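You operate a simulated robot arm through the tools that you are given. There is no shell and no other tool.

Carry out the task below with a simulated robot arm. There is one attempt and no reset: what you move stays moved.

## Task
Crimp the hose end in the crimper, then pull-test it and tray it.
Fine: crimp dial to 30 mm, slider in, one stroke, slider out; clamp it for the pull; 200 N held means pass tray, else redo tray.

Only the result counts: the job must be done as asked and must still hold three seconds after the hand-in. Knocking over, shifting, dropping, spilling or breaking anything else fails it.

## Robot
A 7-joint arm with a two-finger parallel gripper, fixed in place. Base frame: the origin is at the foot of the arm, x ahead of it, y to its left, z up. Readings come in m, degrees, newtons and seconds.
Its first joint turns from -166.0 to 166.0 degrees. Payload 4.4 kg.
Tool frame: the origin (TCP) lies between the finger pads and is the grasp point; the fingertips stand 0.023 m ahead of it; z points along the fingers, y is the line along which they close. Largest opening 0.094 m; finger width 0.038, thickness 0.01; the body of the gripper, 0.054 by 0.096 m, starts 0.039 m behind the TCP.
Orientation is that of the tool frame in the base frame, as [roll, pitch, yaw] about the fixed x, y, z axes, in that order (R = Rz(yaw) Ry(pitch) Rx(roll)). With the fingers straight down and closing along the base's y, the tool's x points along the base's -x, its y along +y and its z along -z.

## Interface
- The arm moves only by the tool nudge_tool. Its argument "increments" is one flat list of numbers, 7 for each row, row after row: the shift along the base's x, y, z in mm, then the turn, a rotation vector about the base's x, y, z in degrees, then the closure, from 0 (fully open) to 1 (shut). In form: [dx, dy, dz, wx, wy, wz, hand, dx, dy, dz, wx, wy, wz, hand, ...]. A call has 1 to 20 rows; each row is the pose to reach, as a shift and turn from the pose commanded when the call began. Each row takes 0.2 s and may step no farther than 0.05 m and 8.6 degrees from the row before; otherwise, or with a gripper value out of range, the whole call is refused. Where a pose cannot be reached the arm comes as near as it can. A force on the tool above 90 N (or 10 N above the force at the start of the call, whichever is more), or a blocked arm, ends the call early, and 0.2 s more pass. Each finger travels about 0.072 m/s and halts on what it meets, pressing with about 23 N; the grip force reading is that of the motor and also rises with nothing between the fingers. The clock runs only during rows and for 0.2 s after the last one: add rows that repeat a pose to give the fingers time. It gives the time, the measured TCP pose, the force on the tool (base axes), the opening and the grip force at its end, in the units of the frame above (readings bear some noise), with the torque about the TCP (base axes, N m) and any sound that the robot's microphone picked up, and new pictures: "pictures" is both (left out), scene, wrist or none.
- Cameras (640 x 400 px; columns grow to the right, rows downward): "scene" is fixed at [0.0508, -0.499, 1.4608]; the picture's right is [0.57, -0.82, 0.00], its down [-0.30, -0.21, -0.93] and it looks along [0.76, 0.53, -0.37] (base axes); focal length 344 px, centre (320, 200). "wrist" rides on the gripper at [0.086, 0.016, -0.075] in the tool frame; the picture's right is [-0.18, 0.98, 0.00], its down [-0.58, -0.11, -0.81] and it looks along [-0.79, -0.15, 0.59] (tool axes); focal length 243 px, centre (320, 200).
- measure_at(camera, pixels): for up to 12 pixels [column, row] of the newest picture of that camera ("zoom" is the newest enlarged one), the place [x, y, z] in the base frame of the surface seen there, good to about 0.002 m. No time passes.
- close_up(camera, box): a new picture of the part [left, top, right, bottom] of that camera's present view, enlarged. No time passes.
- job_done(): hands the job in; it is judged then, once.

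Open the gripper and draw the arm clear of the work before you hand the job in, unless the task says otherwise.

The tools are called as name(argument=value, ...) on one line, values as JSON. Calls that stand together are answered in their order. nudge_tool: Moves the arm, as the interface text tells. Its arguments: {"type":"object","properties":{"increments":{"type":"array","items":{"type":"number"}},"pictures":{"type":"string","enum":["both","scene","wrist","none"]}},"required":["increments"]} The other tools are called the same way: measure_at (camera, pixels) gives the place of the surface under pixels of a picture; close_up (camera, box) takes an enlarged picture of a part of a camera's view; job_done () hands the job in.

At the start:

```text
t: 0.0
position: [0.4329, 0.4417, 1.287]
tool_rot: [180.0, 0.0, -180.0]
wrist_force: [-0.4, 0.8, -0.5]
torque: [-0.02, 0.02, 0.02]
width: 0.0941
grasp_force: 0.1
```

scene: 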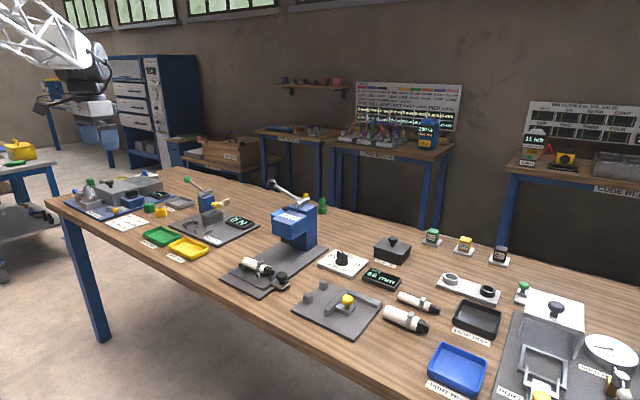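
wrist: 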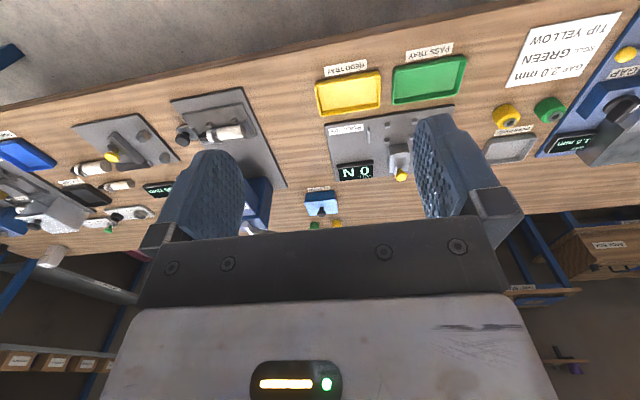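

The scene shows a crimper (blue press near (295,225)), a dial (342,260), a display "38 mm" (381,278), a pull tester with "0 N" (237,220), and green/yellow trays. I take close-ups before moving.

close_up(camera="scene", box=[210, 170, 430, 310])

close_up(camera="scene", box=[100, 165, 270, 270])

close_up(camera="wrist", box=[0, 80, 320, 260])

close_up(camera="wrist", box=[290, 40, 640, 240])

```text
2.86 times, centred on (320, 240) of scene
```

zoom: 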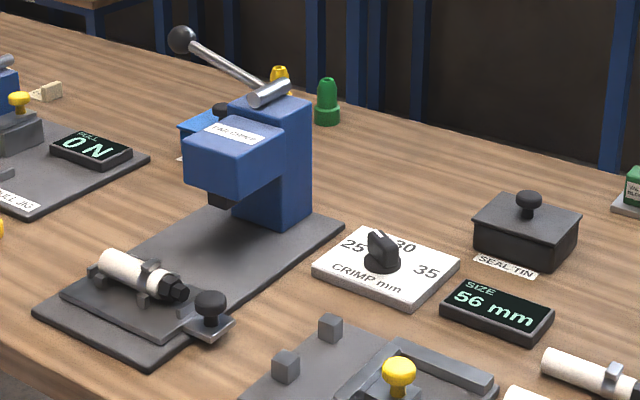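

```text
3.76 times, centred on (185, 218) of scene
```

zoom: 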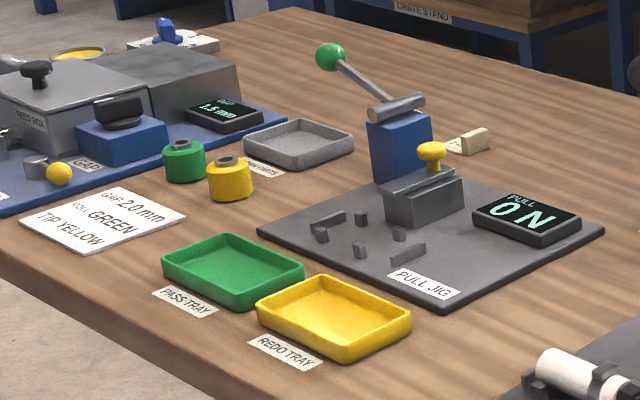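

```text
2.00 times, centred on (160, 170) of wrist
```

zoom: 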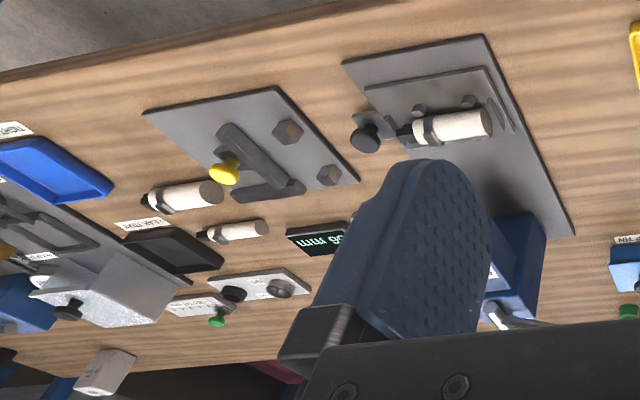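

```text
1.83 times, centred on (465, 140) of wrist
```

zoom: 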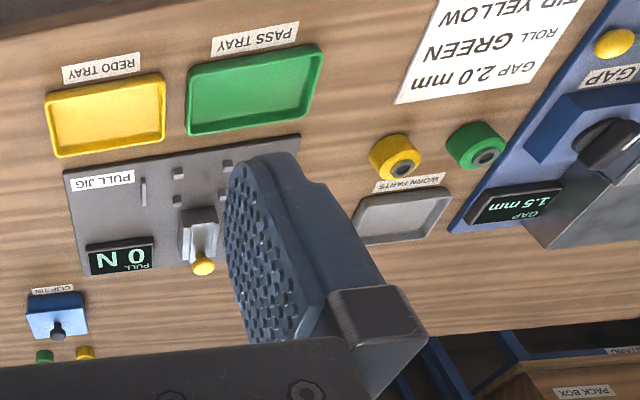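

The crimper has a slider carrying the hose with a black knob, a ball-ended lever on its head, and a dial 25/30/35. I zoom in tighter to measure these parts.

close_up(camera="scene", box=[215, 245, 305, 301])

measure_at(camera="zoom", pixels=[[320, 80], [250, 120], [410, 205], [440, 230], [490, 215], [40, 235], [300, 385], [530, 10], [230, 290], [360, 150], [170, 130], [490, 270]])

```text
7.11 times, centred on (260, 273) of scene
```

zoom: 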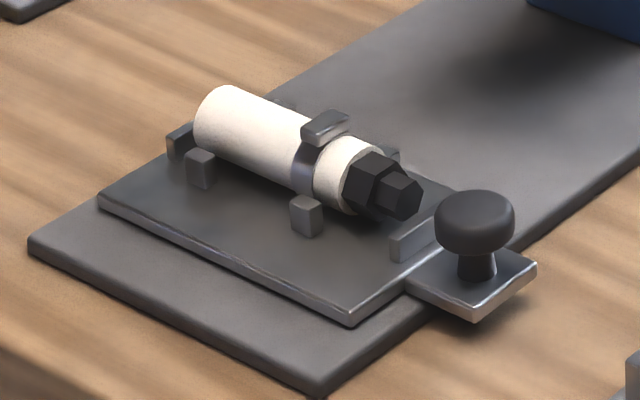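

```text
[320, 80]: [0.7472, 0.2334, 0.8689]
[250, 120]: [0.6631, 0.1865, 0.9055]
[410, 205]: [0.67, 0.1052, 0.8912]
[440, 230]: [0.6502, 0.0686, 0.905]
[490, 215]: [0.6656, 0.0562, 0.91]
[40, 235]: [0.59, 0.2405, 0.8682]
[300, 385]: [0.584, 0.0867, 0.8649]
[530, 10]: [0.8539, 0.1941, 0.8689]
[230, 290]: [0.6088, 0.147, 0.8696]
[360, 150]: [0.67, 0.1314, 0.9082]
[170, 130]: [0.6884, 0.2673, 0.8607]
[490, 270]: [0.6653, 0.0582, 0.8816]
```

The slider knob is near (0.666, 0.057, 0.91) and the hose lies along y at x≈0.667. Now I look at the press head, lever, and dial.

close_up(camera="scene", box=[255, 170, 345, 256])

measure_at(camera="scene", pixels=[[273, 185], [290, 194], [303, 202], [293, 215], [278, 225], [288, 245], [301, 240], [315, 215], [310, 240], [327, 240], [272, 232], [303, 232]])

close_up(camera="scene", box=[310, 240, 410, 302])

measure_at(camera="zoom", pixels=[[200, 75], [215, 110], [190, 60], [240, 105], [200, 130], [250, 60], [50, 110], [190, 200], [350, 110], [215, 20], [120, 100], [320, 100]])

```text
4.65 times, centred on (300, 213) of scene
```

zoom: 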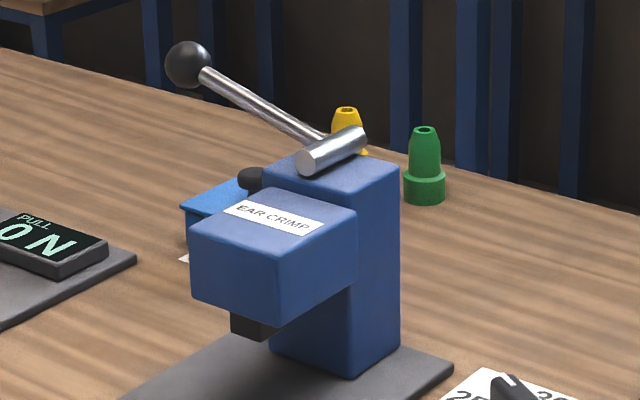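

```text
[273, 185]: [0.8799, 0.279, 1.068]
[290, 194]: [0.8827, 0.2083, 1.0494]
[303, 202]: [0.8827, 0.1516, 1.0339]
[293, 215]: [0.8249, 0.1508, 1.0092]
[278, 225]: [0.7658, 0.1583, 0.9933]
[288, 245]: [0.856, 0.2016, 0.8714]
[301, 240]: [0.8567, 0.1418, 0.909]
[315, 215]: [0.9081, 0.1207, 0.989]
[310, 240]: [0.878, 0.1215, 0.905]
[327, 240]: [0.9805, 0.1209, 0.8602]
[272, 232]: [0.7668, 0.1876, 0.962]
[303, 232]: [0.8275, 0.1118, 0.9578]
```

```text
6.40 times, centred on (360, 271) of scene
```

zoom: 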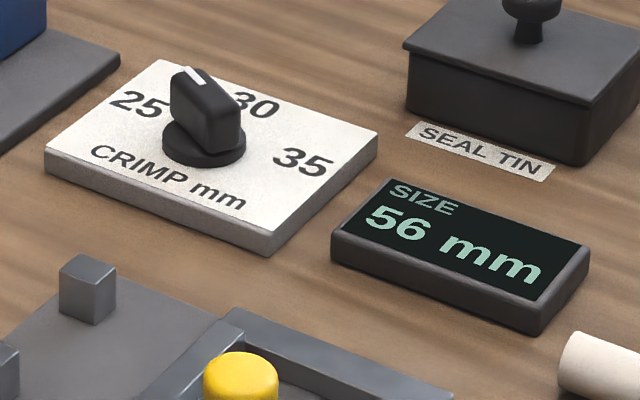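

```text
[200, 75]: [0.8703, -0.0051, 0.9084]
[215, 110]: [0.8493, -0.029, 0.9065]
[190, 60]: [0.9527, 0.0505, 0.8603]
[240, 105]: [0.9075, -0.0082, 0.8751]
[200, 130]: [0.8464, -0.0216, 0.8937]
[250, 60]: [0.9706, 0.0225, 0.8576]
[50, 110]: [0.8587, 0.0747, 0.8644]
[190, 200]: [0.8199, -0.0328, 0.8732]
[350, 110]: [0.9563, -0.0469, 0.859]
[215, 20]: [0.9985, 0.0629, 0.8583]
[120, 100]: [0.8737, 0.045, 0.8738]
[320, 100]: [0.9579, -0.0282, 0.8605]
```

Dial centre is near (0.856, -0.02), pointer between 25 and 30. I measure the labels on the plate and look at the pull jig.

measure_at(camera="zoom", pixels=[[140, 103], [262, 105], [303, 162], [170, 175], [48, 155], [160, 62], [375, 137], [268, 232], [185, 70], [210, 85], [205, 100], [232, 125]])

close_up(camera="scene", box=[165, 170, 265, 250])

measure_at(camera="zoom", pixels=[[125, 55], [170, 90], [250, 130], [300, 180], [290, 220], [235, 255], [95, 300], [160, 285], [225, 330], [155, 345], [235, 355], [100, 320]])

```text
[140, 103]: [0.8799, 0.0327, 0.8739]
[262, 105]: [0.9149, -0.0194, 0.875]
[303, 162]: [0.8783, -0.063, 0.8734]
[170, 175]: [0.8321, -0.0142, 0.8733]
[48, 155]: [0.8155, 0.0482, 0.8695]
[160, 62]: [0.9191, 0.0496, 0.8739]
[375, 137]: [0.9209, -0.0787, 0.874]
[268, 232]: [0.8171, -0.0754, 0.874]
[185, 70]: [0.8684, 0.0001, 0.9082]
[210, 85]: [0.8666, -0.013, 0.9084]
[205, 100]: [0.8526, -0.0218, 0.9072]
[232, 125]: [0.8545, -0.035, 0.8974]
```

```text
5.00 times, centred on (215, 210) of scene
```

zoom: 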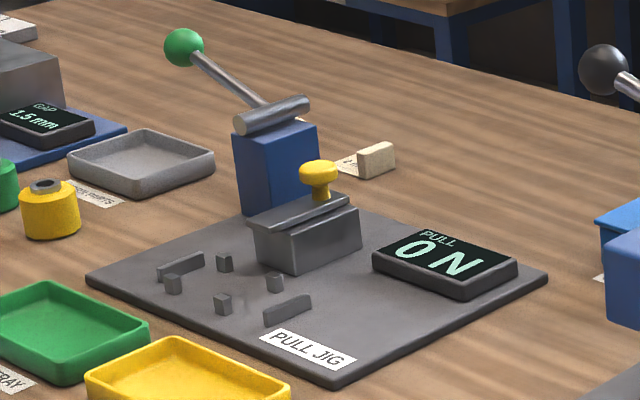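

```text
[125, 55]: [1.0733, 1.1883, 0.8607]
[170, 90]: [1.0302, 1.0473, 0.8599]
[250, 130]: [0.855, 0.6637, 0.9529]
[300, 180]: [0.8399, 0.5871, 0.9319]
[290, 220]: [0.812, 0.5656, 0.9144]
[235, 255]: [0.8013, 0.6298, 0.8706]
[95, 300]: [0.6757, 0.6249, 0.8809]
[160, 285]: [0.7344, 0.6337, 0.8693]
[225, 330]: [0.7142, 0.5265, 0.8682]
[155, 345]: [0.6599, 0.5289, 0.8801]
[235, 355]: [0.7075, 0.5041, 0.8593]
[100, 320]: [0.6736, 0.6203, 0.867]
```

Now measure the pull jig's blocks, clamp slider, lever ball and trays.

measure_at(camera="zoom", pixels=[[183, 47], [255, 95], [300, 103], [240, 120], [182, 260], [173, 278], [224, 258], [222, 298], [275, 277], [288, 305], [318, 170], [320, 195]])

measure_at(camera="zoom", pixels=[[272, 212], [330, 205], [300, 245], [350, 225], [260, 240], [88, 278], [335, 383], [545, 275], [195, 218], [60, 330], [180, 380], [250, 170]])

close_up(camera="scene", box=[185, 205, 245, 243])

```text
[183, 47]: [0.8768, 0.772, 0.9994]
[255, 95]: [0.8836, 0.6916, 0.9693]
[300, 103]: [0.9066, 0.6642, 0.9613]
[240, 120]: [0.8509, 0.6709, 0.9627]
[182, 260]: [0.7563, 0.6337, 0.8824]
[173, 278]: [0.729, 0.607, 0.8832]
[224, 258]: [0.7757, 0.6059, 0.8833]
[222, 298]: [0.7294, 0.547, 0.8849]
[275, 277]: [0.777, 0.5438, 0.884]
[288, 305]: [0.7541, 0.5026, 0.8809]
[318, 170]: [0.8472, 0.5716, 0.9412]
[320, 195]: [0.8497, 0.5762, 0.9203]
```

```text
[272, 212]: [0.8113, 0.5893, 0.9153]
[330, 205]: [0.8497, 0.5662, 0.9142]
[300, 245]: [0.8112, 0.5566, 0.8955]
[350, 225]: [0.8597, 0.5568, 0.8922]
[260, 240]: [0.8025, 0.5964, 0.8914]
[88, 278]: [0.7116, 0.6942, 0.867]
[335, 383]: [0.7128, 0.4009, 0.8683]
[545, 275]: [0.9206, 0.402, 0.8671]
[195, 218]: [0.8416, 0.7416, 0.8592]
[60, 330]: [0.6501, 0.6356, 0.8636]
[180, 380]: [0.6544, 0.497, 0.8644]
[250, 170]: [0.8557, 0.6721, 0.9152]
```

```text
10.53 times, centred on (215, 224) of scene
```

zoom: 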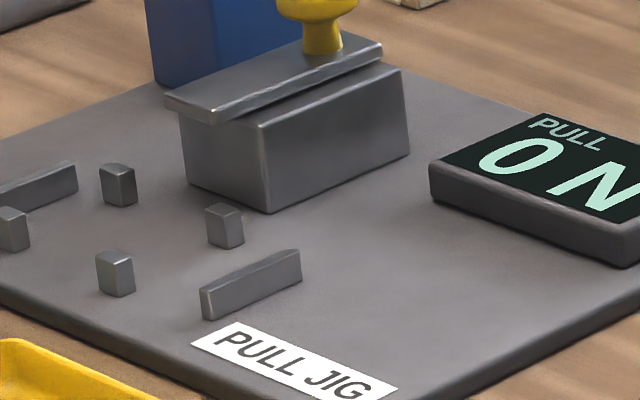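

Geometry is clear: pull nest centred near (0.753, 0.57) along y, clamp slide with yellow knob at (0.848, 0.573), pull lever ball at (0.877, 0.772, 1.0). First I move above the dial for an overhead view.

nudge_tool(increments=[26, -34, -10, 0, 0, 0, 0, 52, -68, -20, 0, 0, 0, 0, 78, -102, -30, 0, 0, 0, 0, 104, -136, -40, 0, 0, 0, 0, 130, -170, -50, 0, 0, 0, 0, 156, -204, -60, 0, 0, 0, 0, 182, -238, -70, 0, 0, 0, 0, 208, -272, -80, 0, 0, 0, 0, 234, -306, -90, 0, 0, 0, 0, 260, -340, -100, 0, 0, 0, 0, 286, -374, -110, 0, 0, 0, 0, 312, -408, -120, 0, 0, 0, 0, 333, -442, -130, 0, 0, 0, 0, 333, -442, -130, 0, 0, 0, 0])

```text
t: 3.0
position: [0.7672, -0.001, 1.158]
tool_rot: [180.0, 0.0, 179.9]
wrist_force: [0.4, 0.8, 0.3]
torque: [-0.02, -0.02, 0.0]
width: 0.094
grasp_force: 0.1
```

scene: 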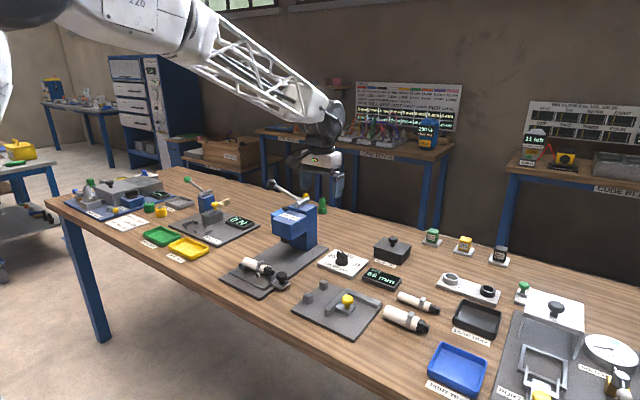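
wrist: 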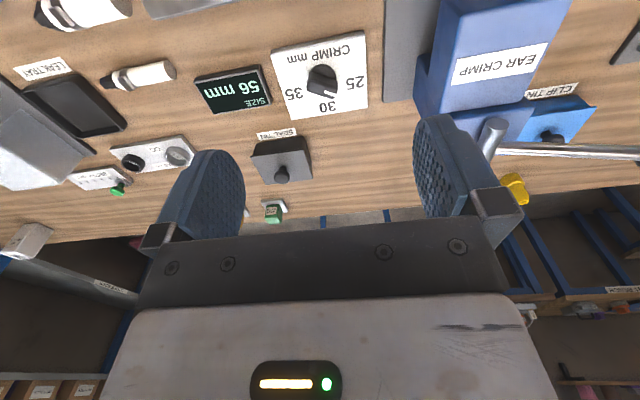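

The dial at (322,80) is visible from above. I zoom in on it.

close_up(camera="wrist", box=[265, 28, 377, 124])

close_up(camera="scene", box=[315, 240, 370, 280])

```text
4.17 times, centred on (321, 76) of wrist
```

zoom: 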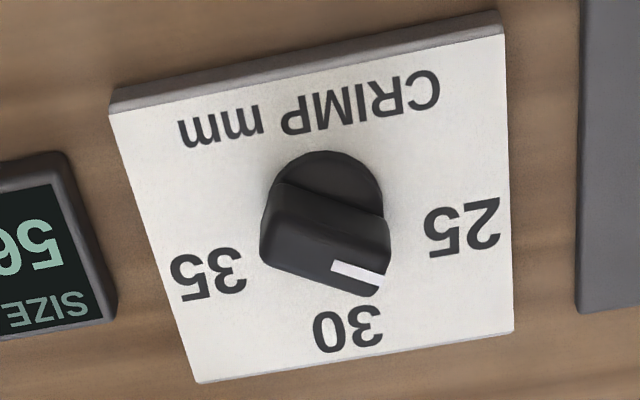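

```text
10.00 times, centred on (342, 260) of scene
```

zoom: 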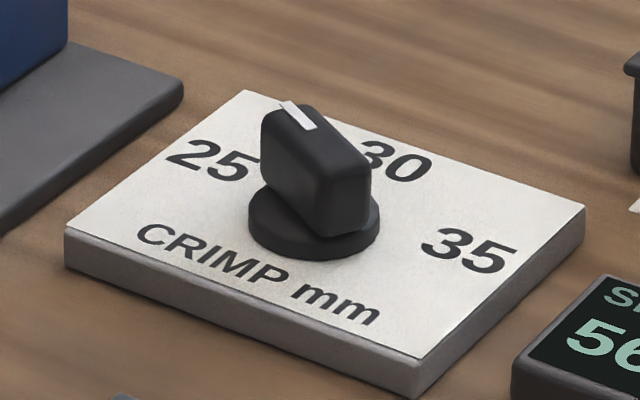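

I measure the bar handle's corners and white mark on the wrist zoom to get its angle.

close_up(camera="wrist", box=[300, 60, 340, 104])

measure_at(camera="scene", pixels=[[341, 252.5], [339, 250.5], [345, 255.5]])

close_up(camera="scene", box=[330, 245, 355, 269])

measure_at(camera="zoom", pixels=[[270, 60], [320, 90], [350, 160], [260, 120], [380, 200], [300, 130], [410, 140], [420, 160], [280, 270]])

```text
9.09 times, centred on (320, 82) of wrist
```

zoom: 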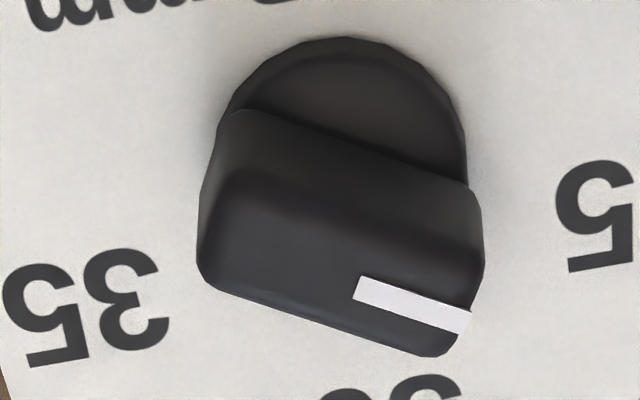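

```text
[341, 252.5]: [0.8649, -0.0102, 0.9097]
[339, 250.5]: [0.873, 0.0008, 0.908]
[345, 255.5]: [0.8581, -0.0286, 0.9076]
```

```text
16.00 times, centred on (342, 257) of scene
```

zoom: 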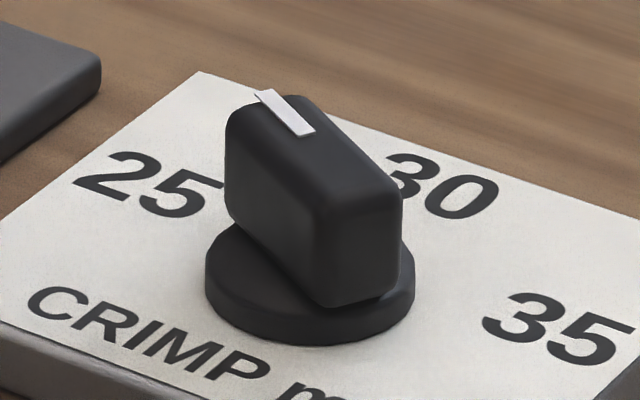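

```text
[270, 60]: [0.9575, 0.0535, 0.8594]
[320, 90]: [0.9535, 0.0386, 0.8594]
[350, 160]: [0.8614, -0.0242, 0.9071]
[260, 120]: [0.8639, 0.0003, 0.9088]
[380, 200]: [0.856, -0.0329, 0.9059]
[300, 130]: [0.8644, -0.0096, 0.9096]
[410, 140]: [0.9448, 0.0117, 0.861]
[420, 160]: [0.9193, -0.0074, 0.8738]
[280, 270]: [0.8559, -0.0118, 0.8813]
```

The pointer sits near 25 (about 62° from base +x toward +y); 30 lies along +x. I measure points to pin the centre and bar size.

measure_at(camera="wrist", pixels=[[327.5, 106.7], [354, 82.7], [294, 93.5], [322, 66], [309, 90], [318, 88], [326, 92], [334, 97], [333, 90], [313, 82], [325, 84], [321, 95]])

close_up(camera="wrist", box=[300, 60, 340, 104])

measure_at(camera="zoom", pixels=[[240, 120], [240, 150], [230, 200], [225, 270], [440, 190], [460, 220], [460, 260], [470, 300], [430, 345], [330, 60], [350, 250], [350, 180]])

```text
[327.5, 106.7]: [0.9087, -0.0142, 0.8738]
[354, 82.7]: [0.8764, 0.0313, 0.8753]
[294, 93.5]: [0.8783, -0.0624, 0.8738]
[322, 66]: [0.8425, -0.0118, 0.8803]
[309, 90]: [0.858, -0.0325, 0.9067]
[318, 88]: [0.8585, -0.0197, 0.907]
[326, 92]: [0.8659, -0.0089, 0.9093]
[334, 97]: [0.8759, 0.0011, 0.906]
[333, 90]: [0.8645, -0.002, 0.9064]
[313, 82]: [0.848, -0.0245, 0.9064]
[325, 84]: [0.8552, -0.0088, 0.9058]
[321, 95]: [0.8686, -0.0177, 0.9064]
```

```text
9.09 times, centred on (320, 82) of wrist
```

zoom: 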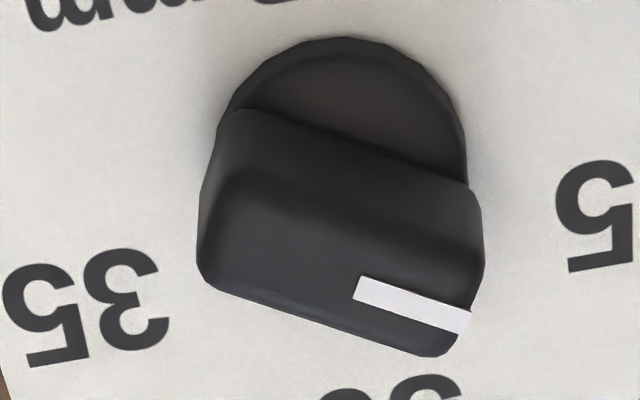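

```text
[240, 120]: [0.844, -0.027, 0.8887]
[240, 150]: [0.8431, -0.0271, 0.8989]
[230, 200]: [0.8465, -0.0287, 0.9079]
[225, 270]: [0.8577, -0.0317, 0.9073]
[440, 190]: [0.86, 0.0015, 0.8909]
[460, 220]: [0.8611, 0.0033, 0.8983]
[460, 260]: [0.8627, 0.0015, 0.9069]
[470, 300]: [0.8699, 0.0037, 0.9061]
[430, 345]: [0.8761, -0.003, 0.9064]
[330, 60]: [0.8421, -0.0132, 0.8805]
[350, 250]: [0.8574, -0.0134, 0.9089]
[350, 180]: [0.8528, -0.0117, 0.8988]
```

The dial centre is about (0.8585, -0.015), bar axis 61° from +x. I rotate +61° while moving above the dial at z≈1.0 and check before lowering.

nudge_tool(increments=[12, -2, -18, 0, 0, 7.6, 0, 23, -4, -36, 0, 0, 15.2, 0, 35, -6, -54, 0, 0, 22.9, 0, 46, -8, -72, 0, 0, 30.5, 0, 58, -10, -90, 0, 0, 38.1, 0, 70, -12, -108, 0, 0, 45.7, 0, 81, -14, -126, 0, 0, 53.3, 0, 92, -15, -150, 0, 0, 61, 0, 92, -15, -150, 0, 0, 61, 0, 92, -15, -150, 0, 0, 61, 0])

```text
t: 5.2
position: [0.857, -0.0139, 1.0075]
tool_rot: [180.0, 0.0, -119.1]
wrist_force: [-0.7, 0.4, -0.6]
torque: [-0.01, 0.02, 0.01]
width: 0.0939
grasp_force: 0.0
```

scene: 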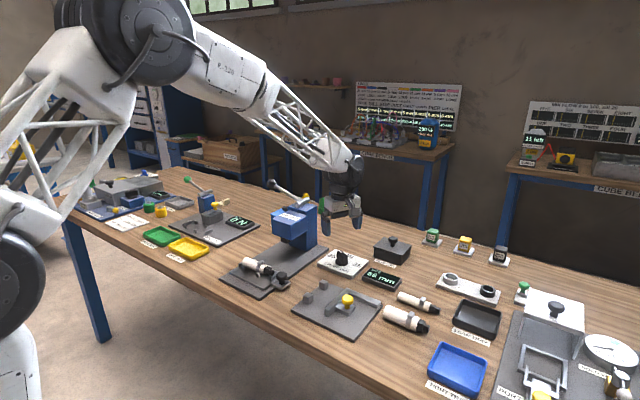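
wrist: 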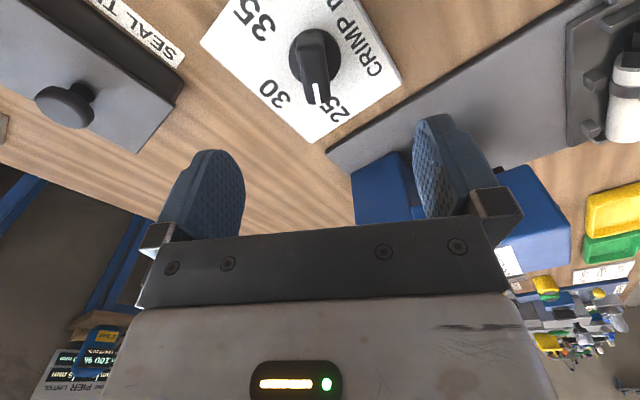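

The dial bar lies between the fingers in the wrist view (around (315,65)), aligned with them. I lower so the fingertips straddle the bar, without closing yet.

nudge_tool(increments=[0, 0, -25, 0, 0, 0, 0, 0, 0, -50, 0, 0, 0, 0, 0, 0, -75, 0, 0, 0, 0, 0, 0, -94, 0, 0, 0, 0, 0, 0, -94, 0, 0, 0, 0])

```text
t: 6.4
position: [0.8568, -0.0139, 0.9141]
tool_rot: [-180.0, 0.0, -119.0]
wrist_force: [-0.3, -0.8, 0.5]
torque: [0.0, -0.02, -0.02]
width: 0.0941
grasp_force: 0.0
```

scene: 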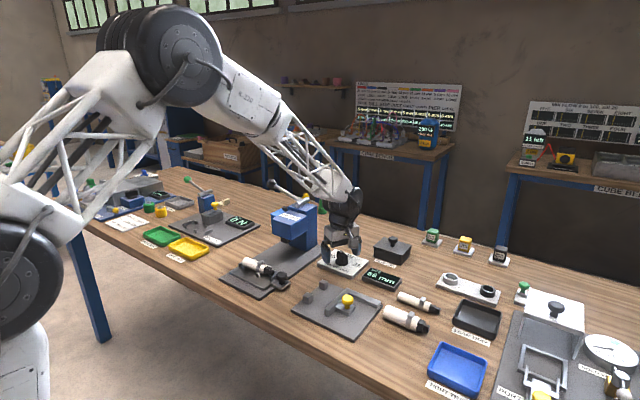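
wrist: 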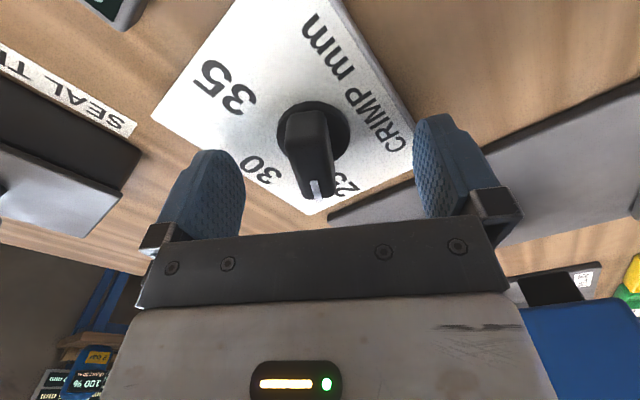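

The bar is ~3 mm off toward the left finger (col ~313 vs 320), so I shift by (+2, -1.5) mm and close on the bar.

nudge_tool(increments=[2, -1.5, 0, 0, 0, 0, 0, 2, -1.5, 0, 0, 0, 0, 0.6, 2, -1.5, 0, 0, 0, 0, 0.9, 2, -1.5, 0, 0, 0, 0, 0.95, 2, -1.5, 0, 0, 0, 0, 0.95, 2, -1.5, 0, 0, 0, 0, 0.95])

```text
t: 7.8
position: [0.8609, -0.016, 0.9131]
tool_rot: [-179.9, 0.1, -118.9]
wrist_force: [51.5, -15.0, -18.0]
torque: [0.38, -0.92, -1.04]
width: 0.02
grasp_force: 44.8
```

scene: 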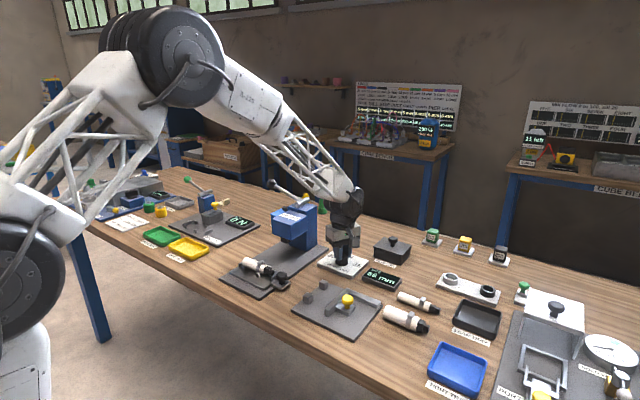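
wrist: 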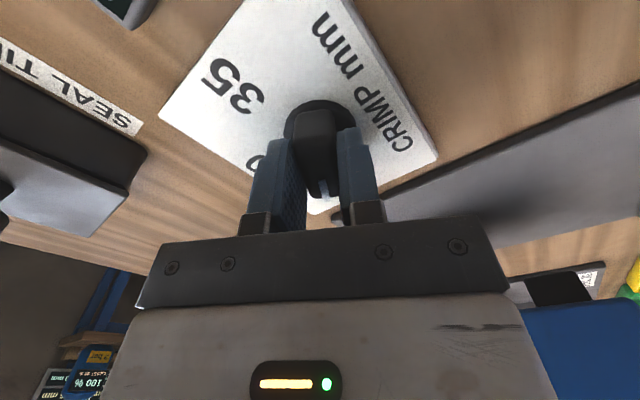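

The grip closed (width 0.020) with a side force of about 51 N toward +x, so the centre is slightly further along. I shift a little to relieve it.

nudge_tool(increments=[1.5, -0.8, 0, 0, 0, 0, 0.95, 1.5, -0.8, 0, 0, 0, 0, 0.95], pictures="none")

```text
t: 8.4
position: [0.8618, -0.0175, 0.9148]
tool_rot: [180.0, 0.0, -119.0]
wrist_force: [21.9, -9.6, -3.4]
torque: [0.26, -0.57, -1.05]
width: 0.0197
grasp_force: 45.0
```

Force halved; one more small shift, then rotate the dial -61° in steps.

nudge_tool(increments=[0.9, -0.5, 0, 0, 0, 0, 0.95, 0.9, -0.5, 0, 0, 0, -7.6, 0.95, 0.9, -0.5, 0, 0, 0, -15.2, 0.95], pictures="wrist")

```text
t: 9.2
position: [0.8604, -0.0159, 0.9141]
tool_rot: [179.9, -0.1, -134.2]
wrist_force: [-59.2, 20.1, 28.3]
torque: [0.5, 0.73, 0.13]
width: 0.02
grasp_force: 45.1
```

wrist: 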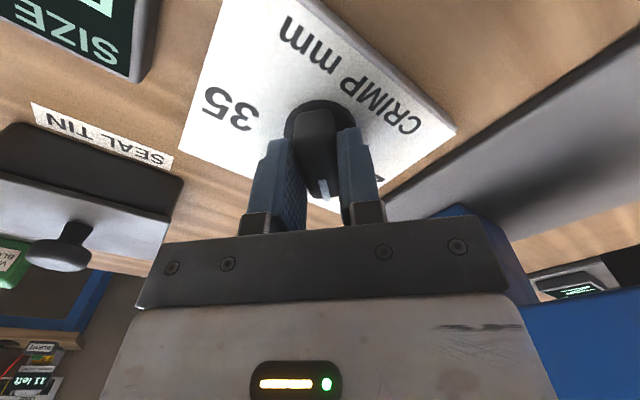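

Dial is turning with the gripper. Force swung to -59 N in x, so I shift back (-1.5, +0.7) mm and continue turning.

nudge_tool(increments=[-1.5, 0.7, 0, 0, 0, 0, 0.95, -1.5, 0.7, 0, 0, 0, -7.6, 0.95, -1.5, 0.7, 0, 0, 0, -15.2, 0.95], pictures="none")

```text
t: 10.0
position: [0.8608, -0.0166, 0.9158]
tool_rot: [180.0, 0.1, -149.4]
wrist_force: [-43.2, 23.6, 30.0]
torque: [0.29, 1.11, 0.06]
width: 0.0201
grasp_force: 45.1
```

Continuing the turn with another small relief shift.

nudge_tool(increments=[-1, 0.8, 0, 0, 0, 0, 0.95, -1, 0.8, 0, 0, 0, -7.6, 0.95, -1, 0.8, 0, 0, 0, -15.2, 0.95], pictures="wrist")

```text
t: 10.8
position: [0.8594, -0.0151, 0.9132]
tool_rot: [180.0, 0.0, -164.7]
wrist_force: [-11.6, 19.0, 21.9]
torque: [0.75, -1.04, 0.06]
width: 0.02
grasp_force: 45.6
```

wrist: 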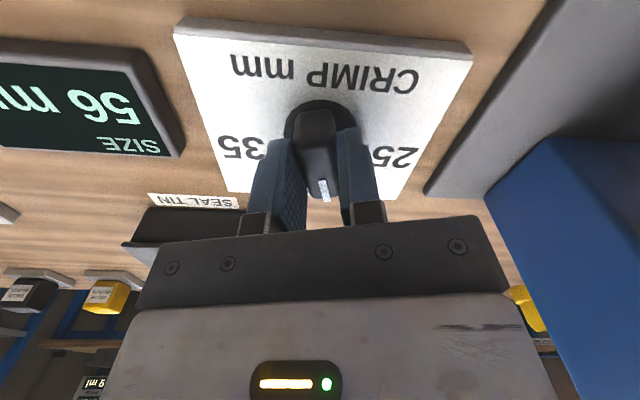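

Yaw is at -164.7°, 15.3° short of pointing along +x. I finish the turn.

nudge_tool(increments=[0, 0, 0, 0, 0, -7.6, 0.95, 0, 0, 0, 0, 0, -15.3, 0.95, 0, 0, 0, 0, 0, -15.3, 0.95], pictures="wrist")

```text
t: 11.6
position: [0.8601, -0.0136, 0.9138]
tool_rot: [180.0, 0.1, -179.9]
wrist_force: [-9.5, 32.4, 27.7]
torque: [0.52, -0.49, 0.03]
width: 0.02
grasp_force: 45.2
```

wrist: 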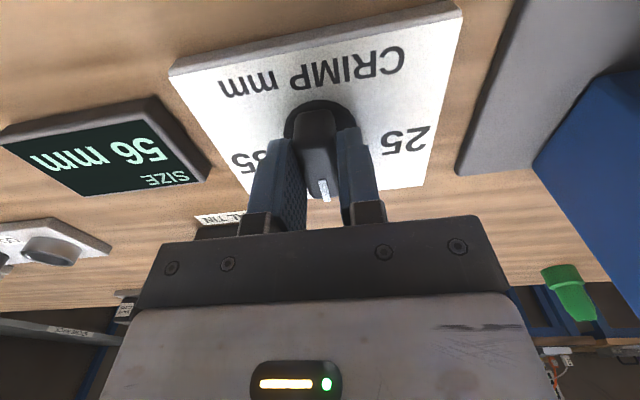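

The bar should now point along +x. I open and raise to check the pointer.

nudge_tool(increments=[0, 0, 0, 0, 0, 0, 0.6, 0, 0, 0, 0, 0, 0, 0.2, 0, 0, 0, 0, 0, 0, 0.2, 0, 0, 40, 0, 0, 0, 0.2, -20, 0, 90, 0, 0, 0, 0.2, -50, 0, 130, 0, 0, 0, 0.2, -80, 0, 160, 0, 0, 0, 0.2, -80, 0, 160, 0, 0, 0, 0.2])

close_up(camera="wrist", box=[265, 28, 377, 124])

close_up(camera="scene", box=[315, 240, 370, 280])

```text
refused: row 5 steps farther than a row can; nothing moved
```

```text
4.17 times, centred on (321, 76) of wrist
```

zoom: 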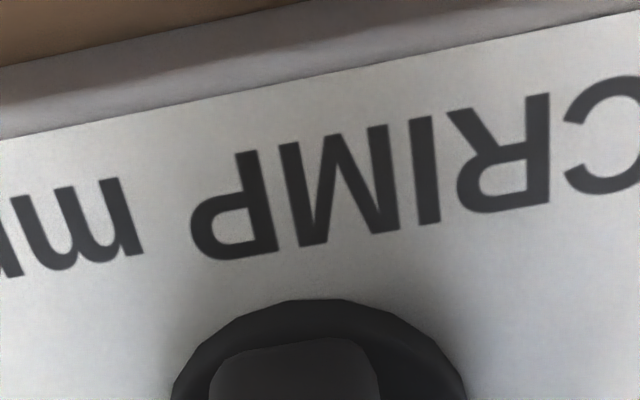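

```text
10.00 times, centred on (342, 260) of scene
```

zoom: 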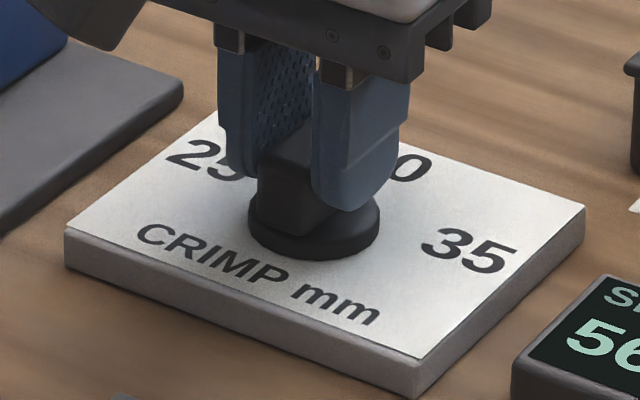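

The rise step was too big; I resend with smaller steps.

nudge_tool(increments=[0, 0, 0, 0, 0, 0, 0.6, 0, 0, 0, 0, 0, 0, 0.2, 0, 0, 0, 0, 0, 0, 0.2, 0, 0, 40, 0, 0, 0, 0.2, -10, 0, 80, 0, 0, 0, 0.2, -30, 0, 120, 0, 0, 0, 0.2, -55, 0, 160, 0, 0, 0, 0.2, -90, 0, 190, 0, 0, 0, 0.2, -90, 0, 230, 0, 0, 0, 0.2, -90, 0, 230, 0, 0, 0, 0.2])

close_up(camera="wrist", box=[265, 28, 377, 124])

close_up(camera="scene", box=[315, 240, 370, 280])

```text
t: 13.8
position: [0.7695, -0.016, 1.1444]
tool_rot: [-180.0, 0.0, -179.9]
wrist_force: [0.6, 0.2, -0.2]
torque: [-0.02, -0.02, -0.01]
width: 0.0752
grasp_force: 0.0
```

scene: 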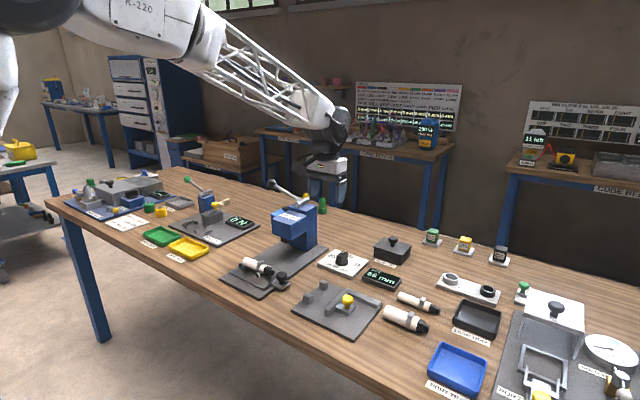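
wrist: 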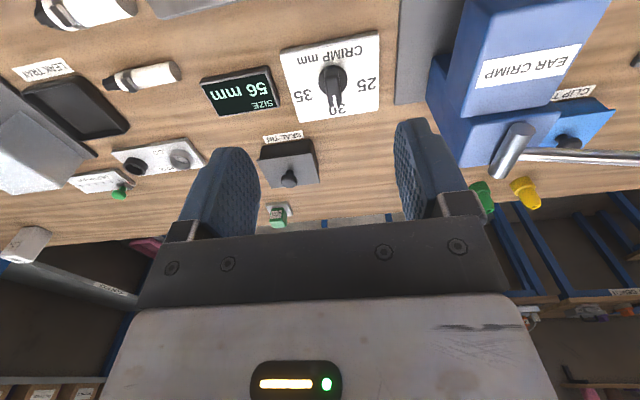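

```text
4.17 times, centred on (321, 76) of wrist
```

zoom: 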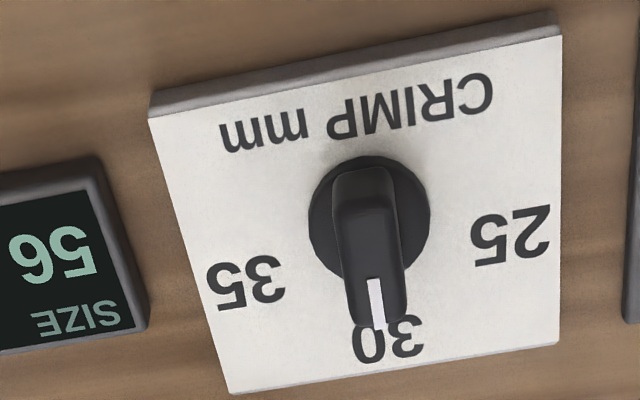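

```text
10.00 times, centred on (342, 260) of scene
```

zoom: 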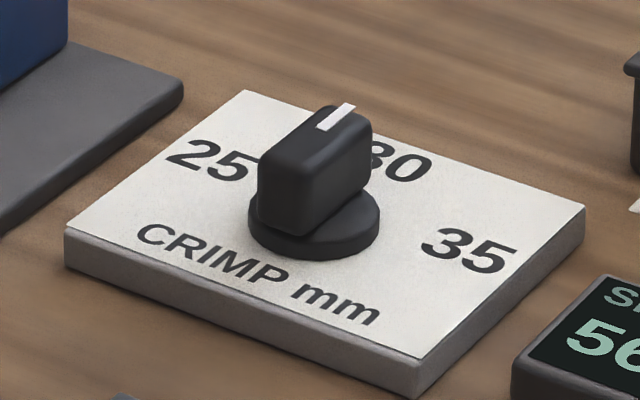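

The pointer now points at 30. I verify by measuring the strip against the label.

close_up(camera="wrist", box=[310, 60, 360, 120])

measure_at(camera="wrist", pixels=[[334.3, 96], [335, 104], [337, 109.6], [331, 70], [331, 84], [355, 85], [301, 96], [326, 90], [341, 90], [326, 100], [341, 100]])

```text
6.67 times, centred on (335, 90) of wrist
```

zoom: 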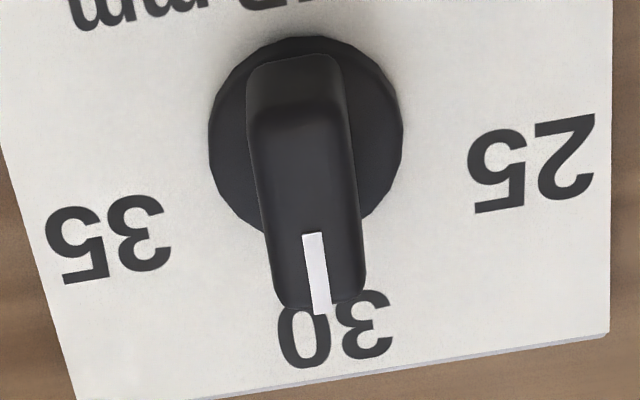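

```text
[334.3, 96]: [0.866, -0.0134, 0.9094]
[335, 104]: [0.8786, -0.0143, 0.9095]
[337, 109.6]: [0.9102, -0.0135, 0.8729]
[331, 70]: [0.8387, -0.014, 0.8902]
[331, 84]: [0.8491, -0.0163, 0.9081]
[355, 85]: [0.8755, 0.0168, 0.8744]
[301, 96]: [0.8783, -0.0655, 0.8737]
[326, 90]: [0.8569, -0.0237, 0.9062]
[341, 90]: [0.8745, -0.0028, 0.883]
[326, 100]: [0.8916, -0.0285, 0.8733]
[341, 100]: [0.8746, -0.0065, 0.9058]
```

Pointer strip y≈-0.014 matches the "30" label y≈-0.0135. Next the slider knob: I measure the knob, the hose and the press die for the travel.

close_up(camera="scene", box=[240, 225, 330, 295])

measure_at(camera="scene", pixels=[[281, 274], [282, 272], [278.5, 274], [285, 274], [282, 276], [282, 279], [287, 240], [282, 241], [288, 240], [253, 262], [267, 262], [272, 269]])

measure_at(camera="zoom", pixels=[[270, 70], [255, 70], [240, 60], [240, 90], [290, 95], [150, 160], [370, 80], [345, 170]])

```text
5.71 times, centred on (285, 260) of scene
```

zoom: 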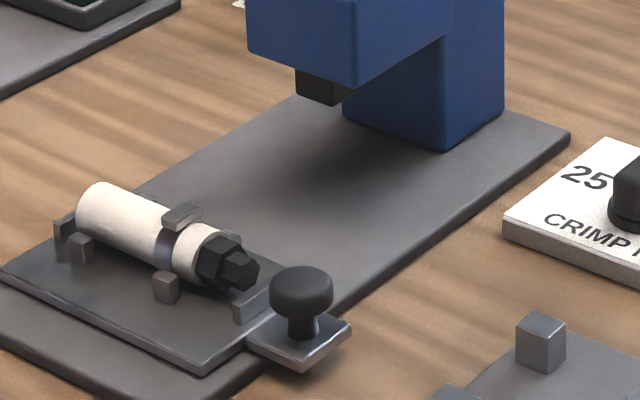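

```text
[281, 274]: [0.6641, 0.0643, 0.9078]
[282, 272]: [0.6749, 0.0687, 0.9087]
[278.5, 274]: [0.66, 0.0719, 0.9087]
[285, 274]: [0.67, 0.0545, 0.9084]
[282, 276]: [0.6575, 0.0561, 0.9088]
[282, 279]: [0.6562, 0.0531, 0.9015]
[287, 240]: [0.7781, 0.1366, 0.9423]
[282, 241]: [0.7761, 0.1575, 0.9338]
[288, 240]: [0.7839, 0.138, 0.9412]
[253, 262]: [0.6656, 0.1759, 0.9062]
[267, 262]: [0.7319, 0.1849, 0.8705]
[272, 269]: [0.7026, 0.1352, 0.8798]
```

```text
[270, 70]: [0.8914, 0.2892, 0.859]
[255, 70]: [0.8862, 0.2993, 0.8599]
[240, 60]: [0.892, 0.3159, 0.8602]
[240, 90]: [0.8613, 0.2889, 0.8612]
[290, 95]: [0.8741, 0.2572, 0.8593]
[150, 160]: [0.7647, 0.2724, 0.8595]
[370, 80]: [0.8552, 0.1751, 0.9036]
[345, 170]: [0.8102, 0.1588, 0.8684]
```

Knob centre is about (0.667, 0.060, cap z 0.909). I move above it while rotating +90° so the fingers close along x.

nudge_tool(increments=[-10, 7, -11, 0, 0, 8.2, 0, -20, 14, -22, 0, 0, 16.4, 0, -30, 21, -33, 0, 0, 24.6, 0, -40, 28, -44, 0, 0, 32.8, 0, -50, 35, -55, 0, 0, 41, 0, -60, 42, -66, 0, 0, 49.2, 0, -70, 49, -77, 0, 0, 57.4, 0, -80, 56, -88, 0, 0, 65.6, 0, -90, 63, -99, 0, 0, 73.8, 0, -100, 70, -110, 0, 0, 82, 0, -103, 76, -123, 0, 0, 90, 0, -103, 76, -123, 0, 0, 90, 0])

```text
t: 16.4
position: [0.6673, 0.0613, 1.0212]
tool_rot: [179.9, 0.0, -89.8]
wrist_force: [-0.1, -0.7, 0.3]
torque: [0.02, -0.03, 0.04]
width: 0.0943
grasp_force: 0.0
```

scene: 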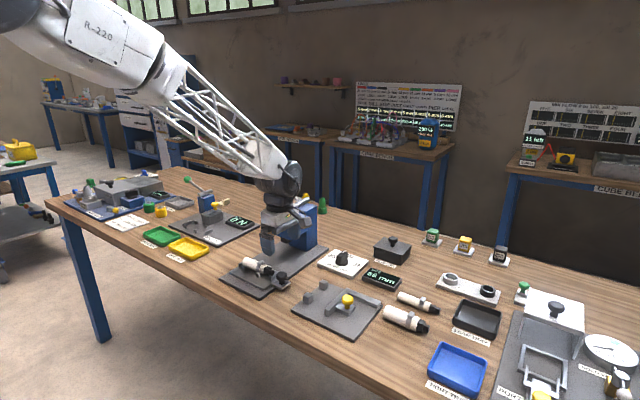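
wrist: 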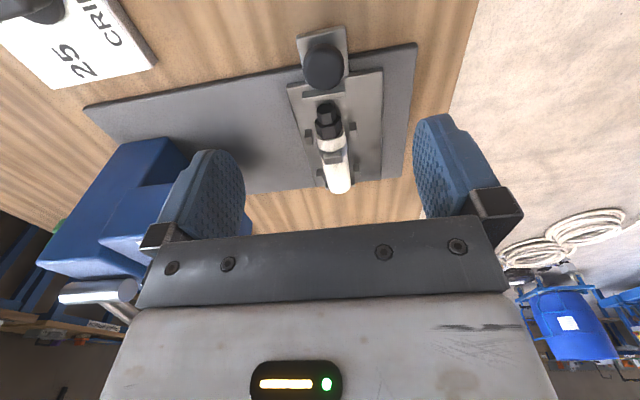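

The knob cap sits at (323,67), under the TCP within 2 mm. I lower to z≈0.911 and close on it.

nudge_tool(increments=[-2, 0, -30, 0, 0, 0, 0, -2, 0, -60, 0, 0, 0, 0, -2, 0, -90, 0, 0, 0, 0, -2, 0, -110, 0, 0, 0, 0, -2, 0, -110, 0, 0, 0, 0.4, -2, 0, -110, 0, 0, 0, 0.7, -2, 0, -110, 0, 0, 0, 0.9, -2, 0, -110, 0, 0, 0, 0.9, -2, 0, -110, 0, 0, 0, 0.9])

```text
t: 18.4
position: [0.6655, 0.0611, 0.91]
tool_rot: [-179.9, 0.0, -89.9]
wrist_force: [0.2, 0.9, -2.7]
torque: [-0.09, 0.02, 0.0]
width: 0.0311
grasp_force: 45.0
```

scene: 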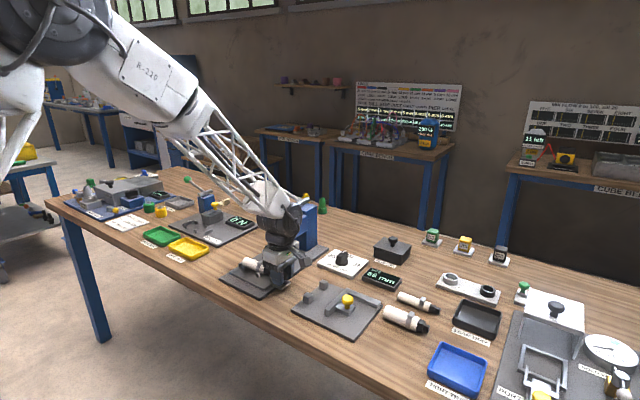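
wrist: 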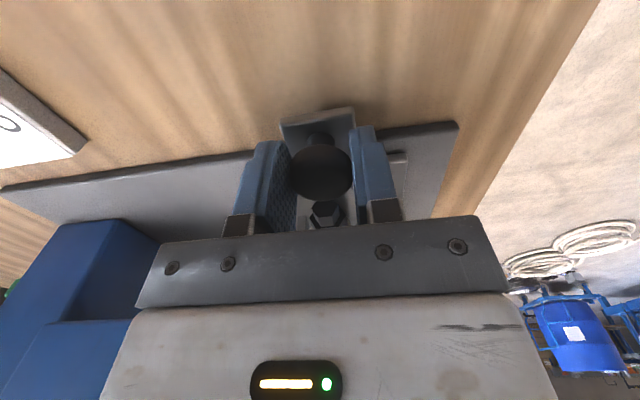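

Gripping works (width 0.031). The bulky wrist could touch the press head during slide-in, so I reopen, tilt the tool 16° toward -y, shift -8 mm in y and regrip.

nudge_tool(increments=[0, 0, 0, 0, 0, 0, 0.4, 0, 0, 0, 0, 0, 0, 0.4, 0, -4, 2, 8, 0, 0, 0.4, 0, -8, 4, 16, 0, 0, 0.4, 0, -8, 4, 16, 0, 0, 0.8, 0, -8, 4, 16, 0, 0, 0.9, 0, -8, 4, 16, 0, 0, 0.9])

close_up(camera="scene", box=[220, 170, 360, 310])

```text
t: 20.0
position: [0.6657, 0.0526, 0.9141]
tool_rot: [-180.0, 16.0, -90.0]
wrist_force: [-0.3, 8.5, -0.5]
torque: [0.72, 0.03, 0.0]
width: 0.0311
grasp_force: 45.1
```

scene: 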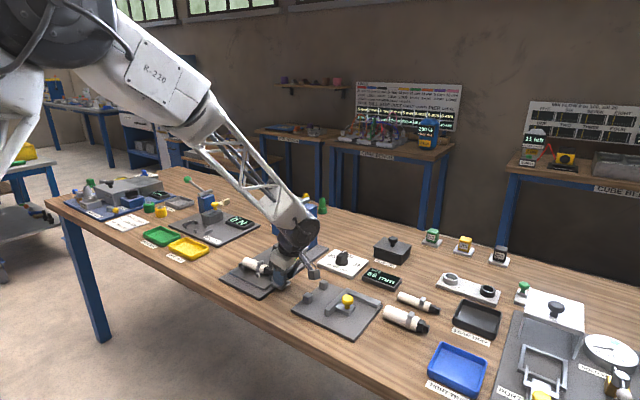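
wrist: 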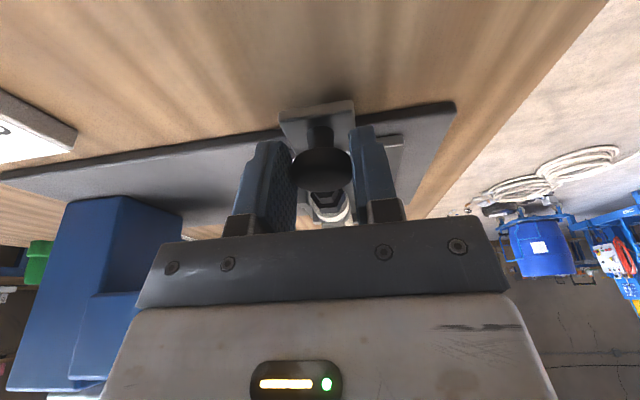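

```text
2.86 times, centred on (290, 240) of scene
```

zoom: 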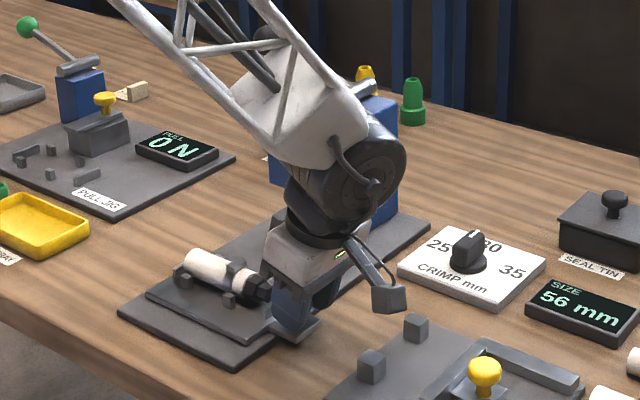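

Regripped with tilt; clear of the press. I slide the knob +x by 90 mm.

nudge_tool(increments=[10, 0, 0, 0, 0, 0, 0.9, 20, 0, 0, 0, 0, 0, 0.9, 30, 0, 0, 0, 0, 0, 0.9, 40, 0, 0, 0, 0, 0, 0.9, 50, 0, 0, 0, 0, 0, 0.9, 60, 0, 0, 0, 0, 0, 0.9, 70, 0, 0, 0, 0, 0, 0.9, 80, 0, 0, 0, 0, 0, 0.9, 90, 0, 0, 0, 0, 0, 0.9])

close_up(camera="scene", box=[220, 170, 360, 310])

```text
t: 22.0
position: [0.7556, 0.0539, 0.9135]
tool_rot: [-180.0, 16.1, -89.9]
wrist_force: [-1.2, 28.8, -18.6]
torque: [0.21, -0.01, -0.01]
width: 0.0312
grasp_force: 45.1
```

scene: 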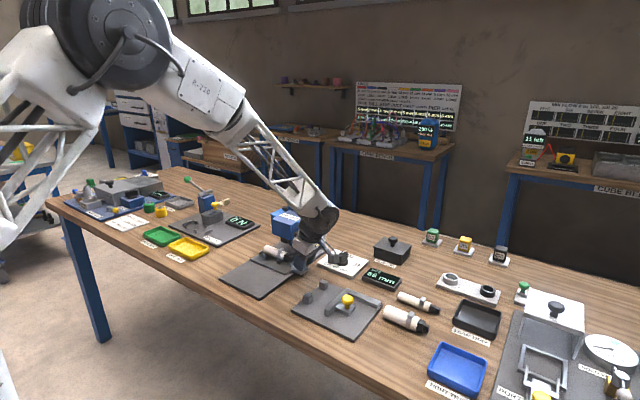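
wrist: 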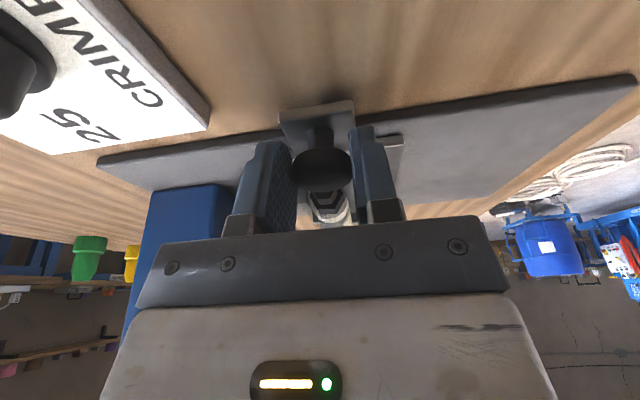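

```text
2.86 times, centred on (290, 240) of scene
```

zoom: 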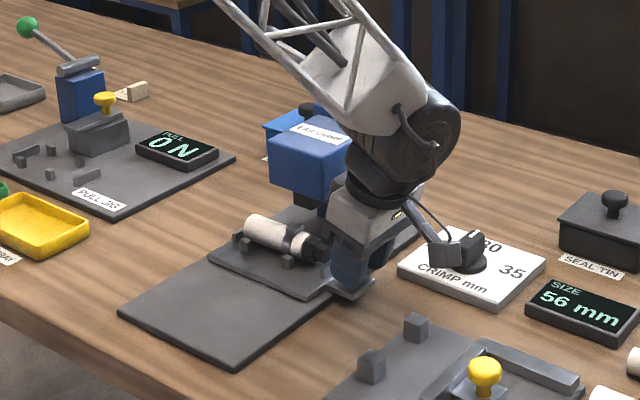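

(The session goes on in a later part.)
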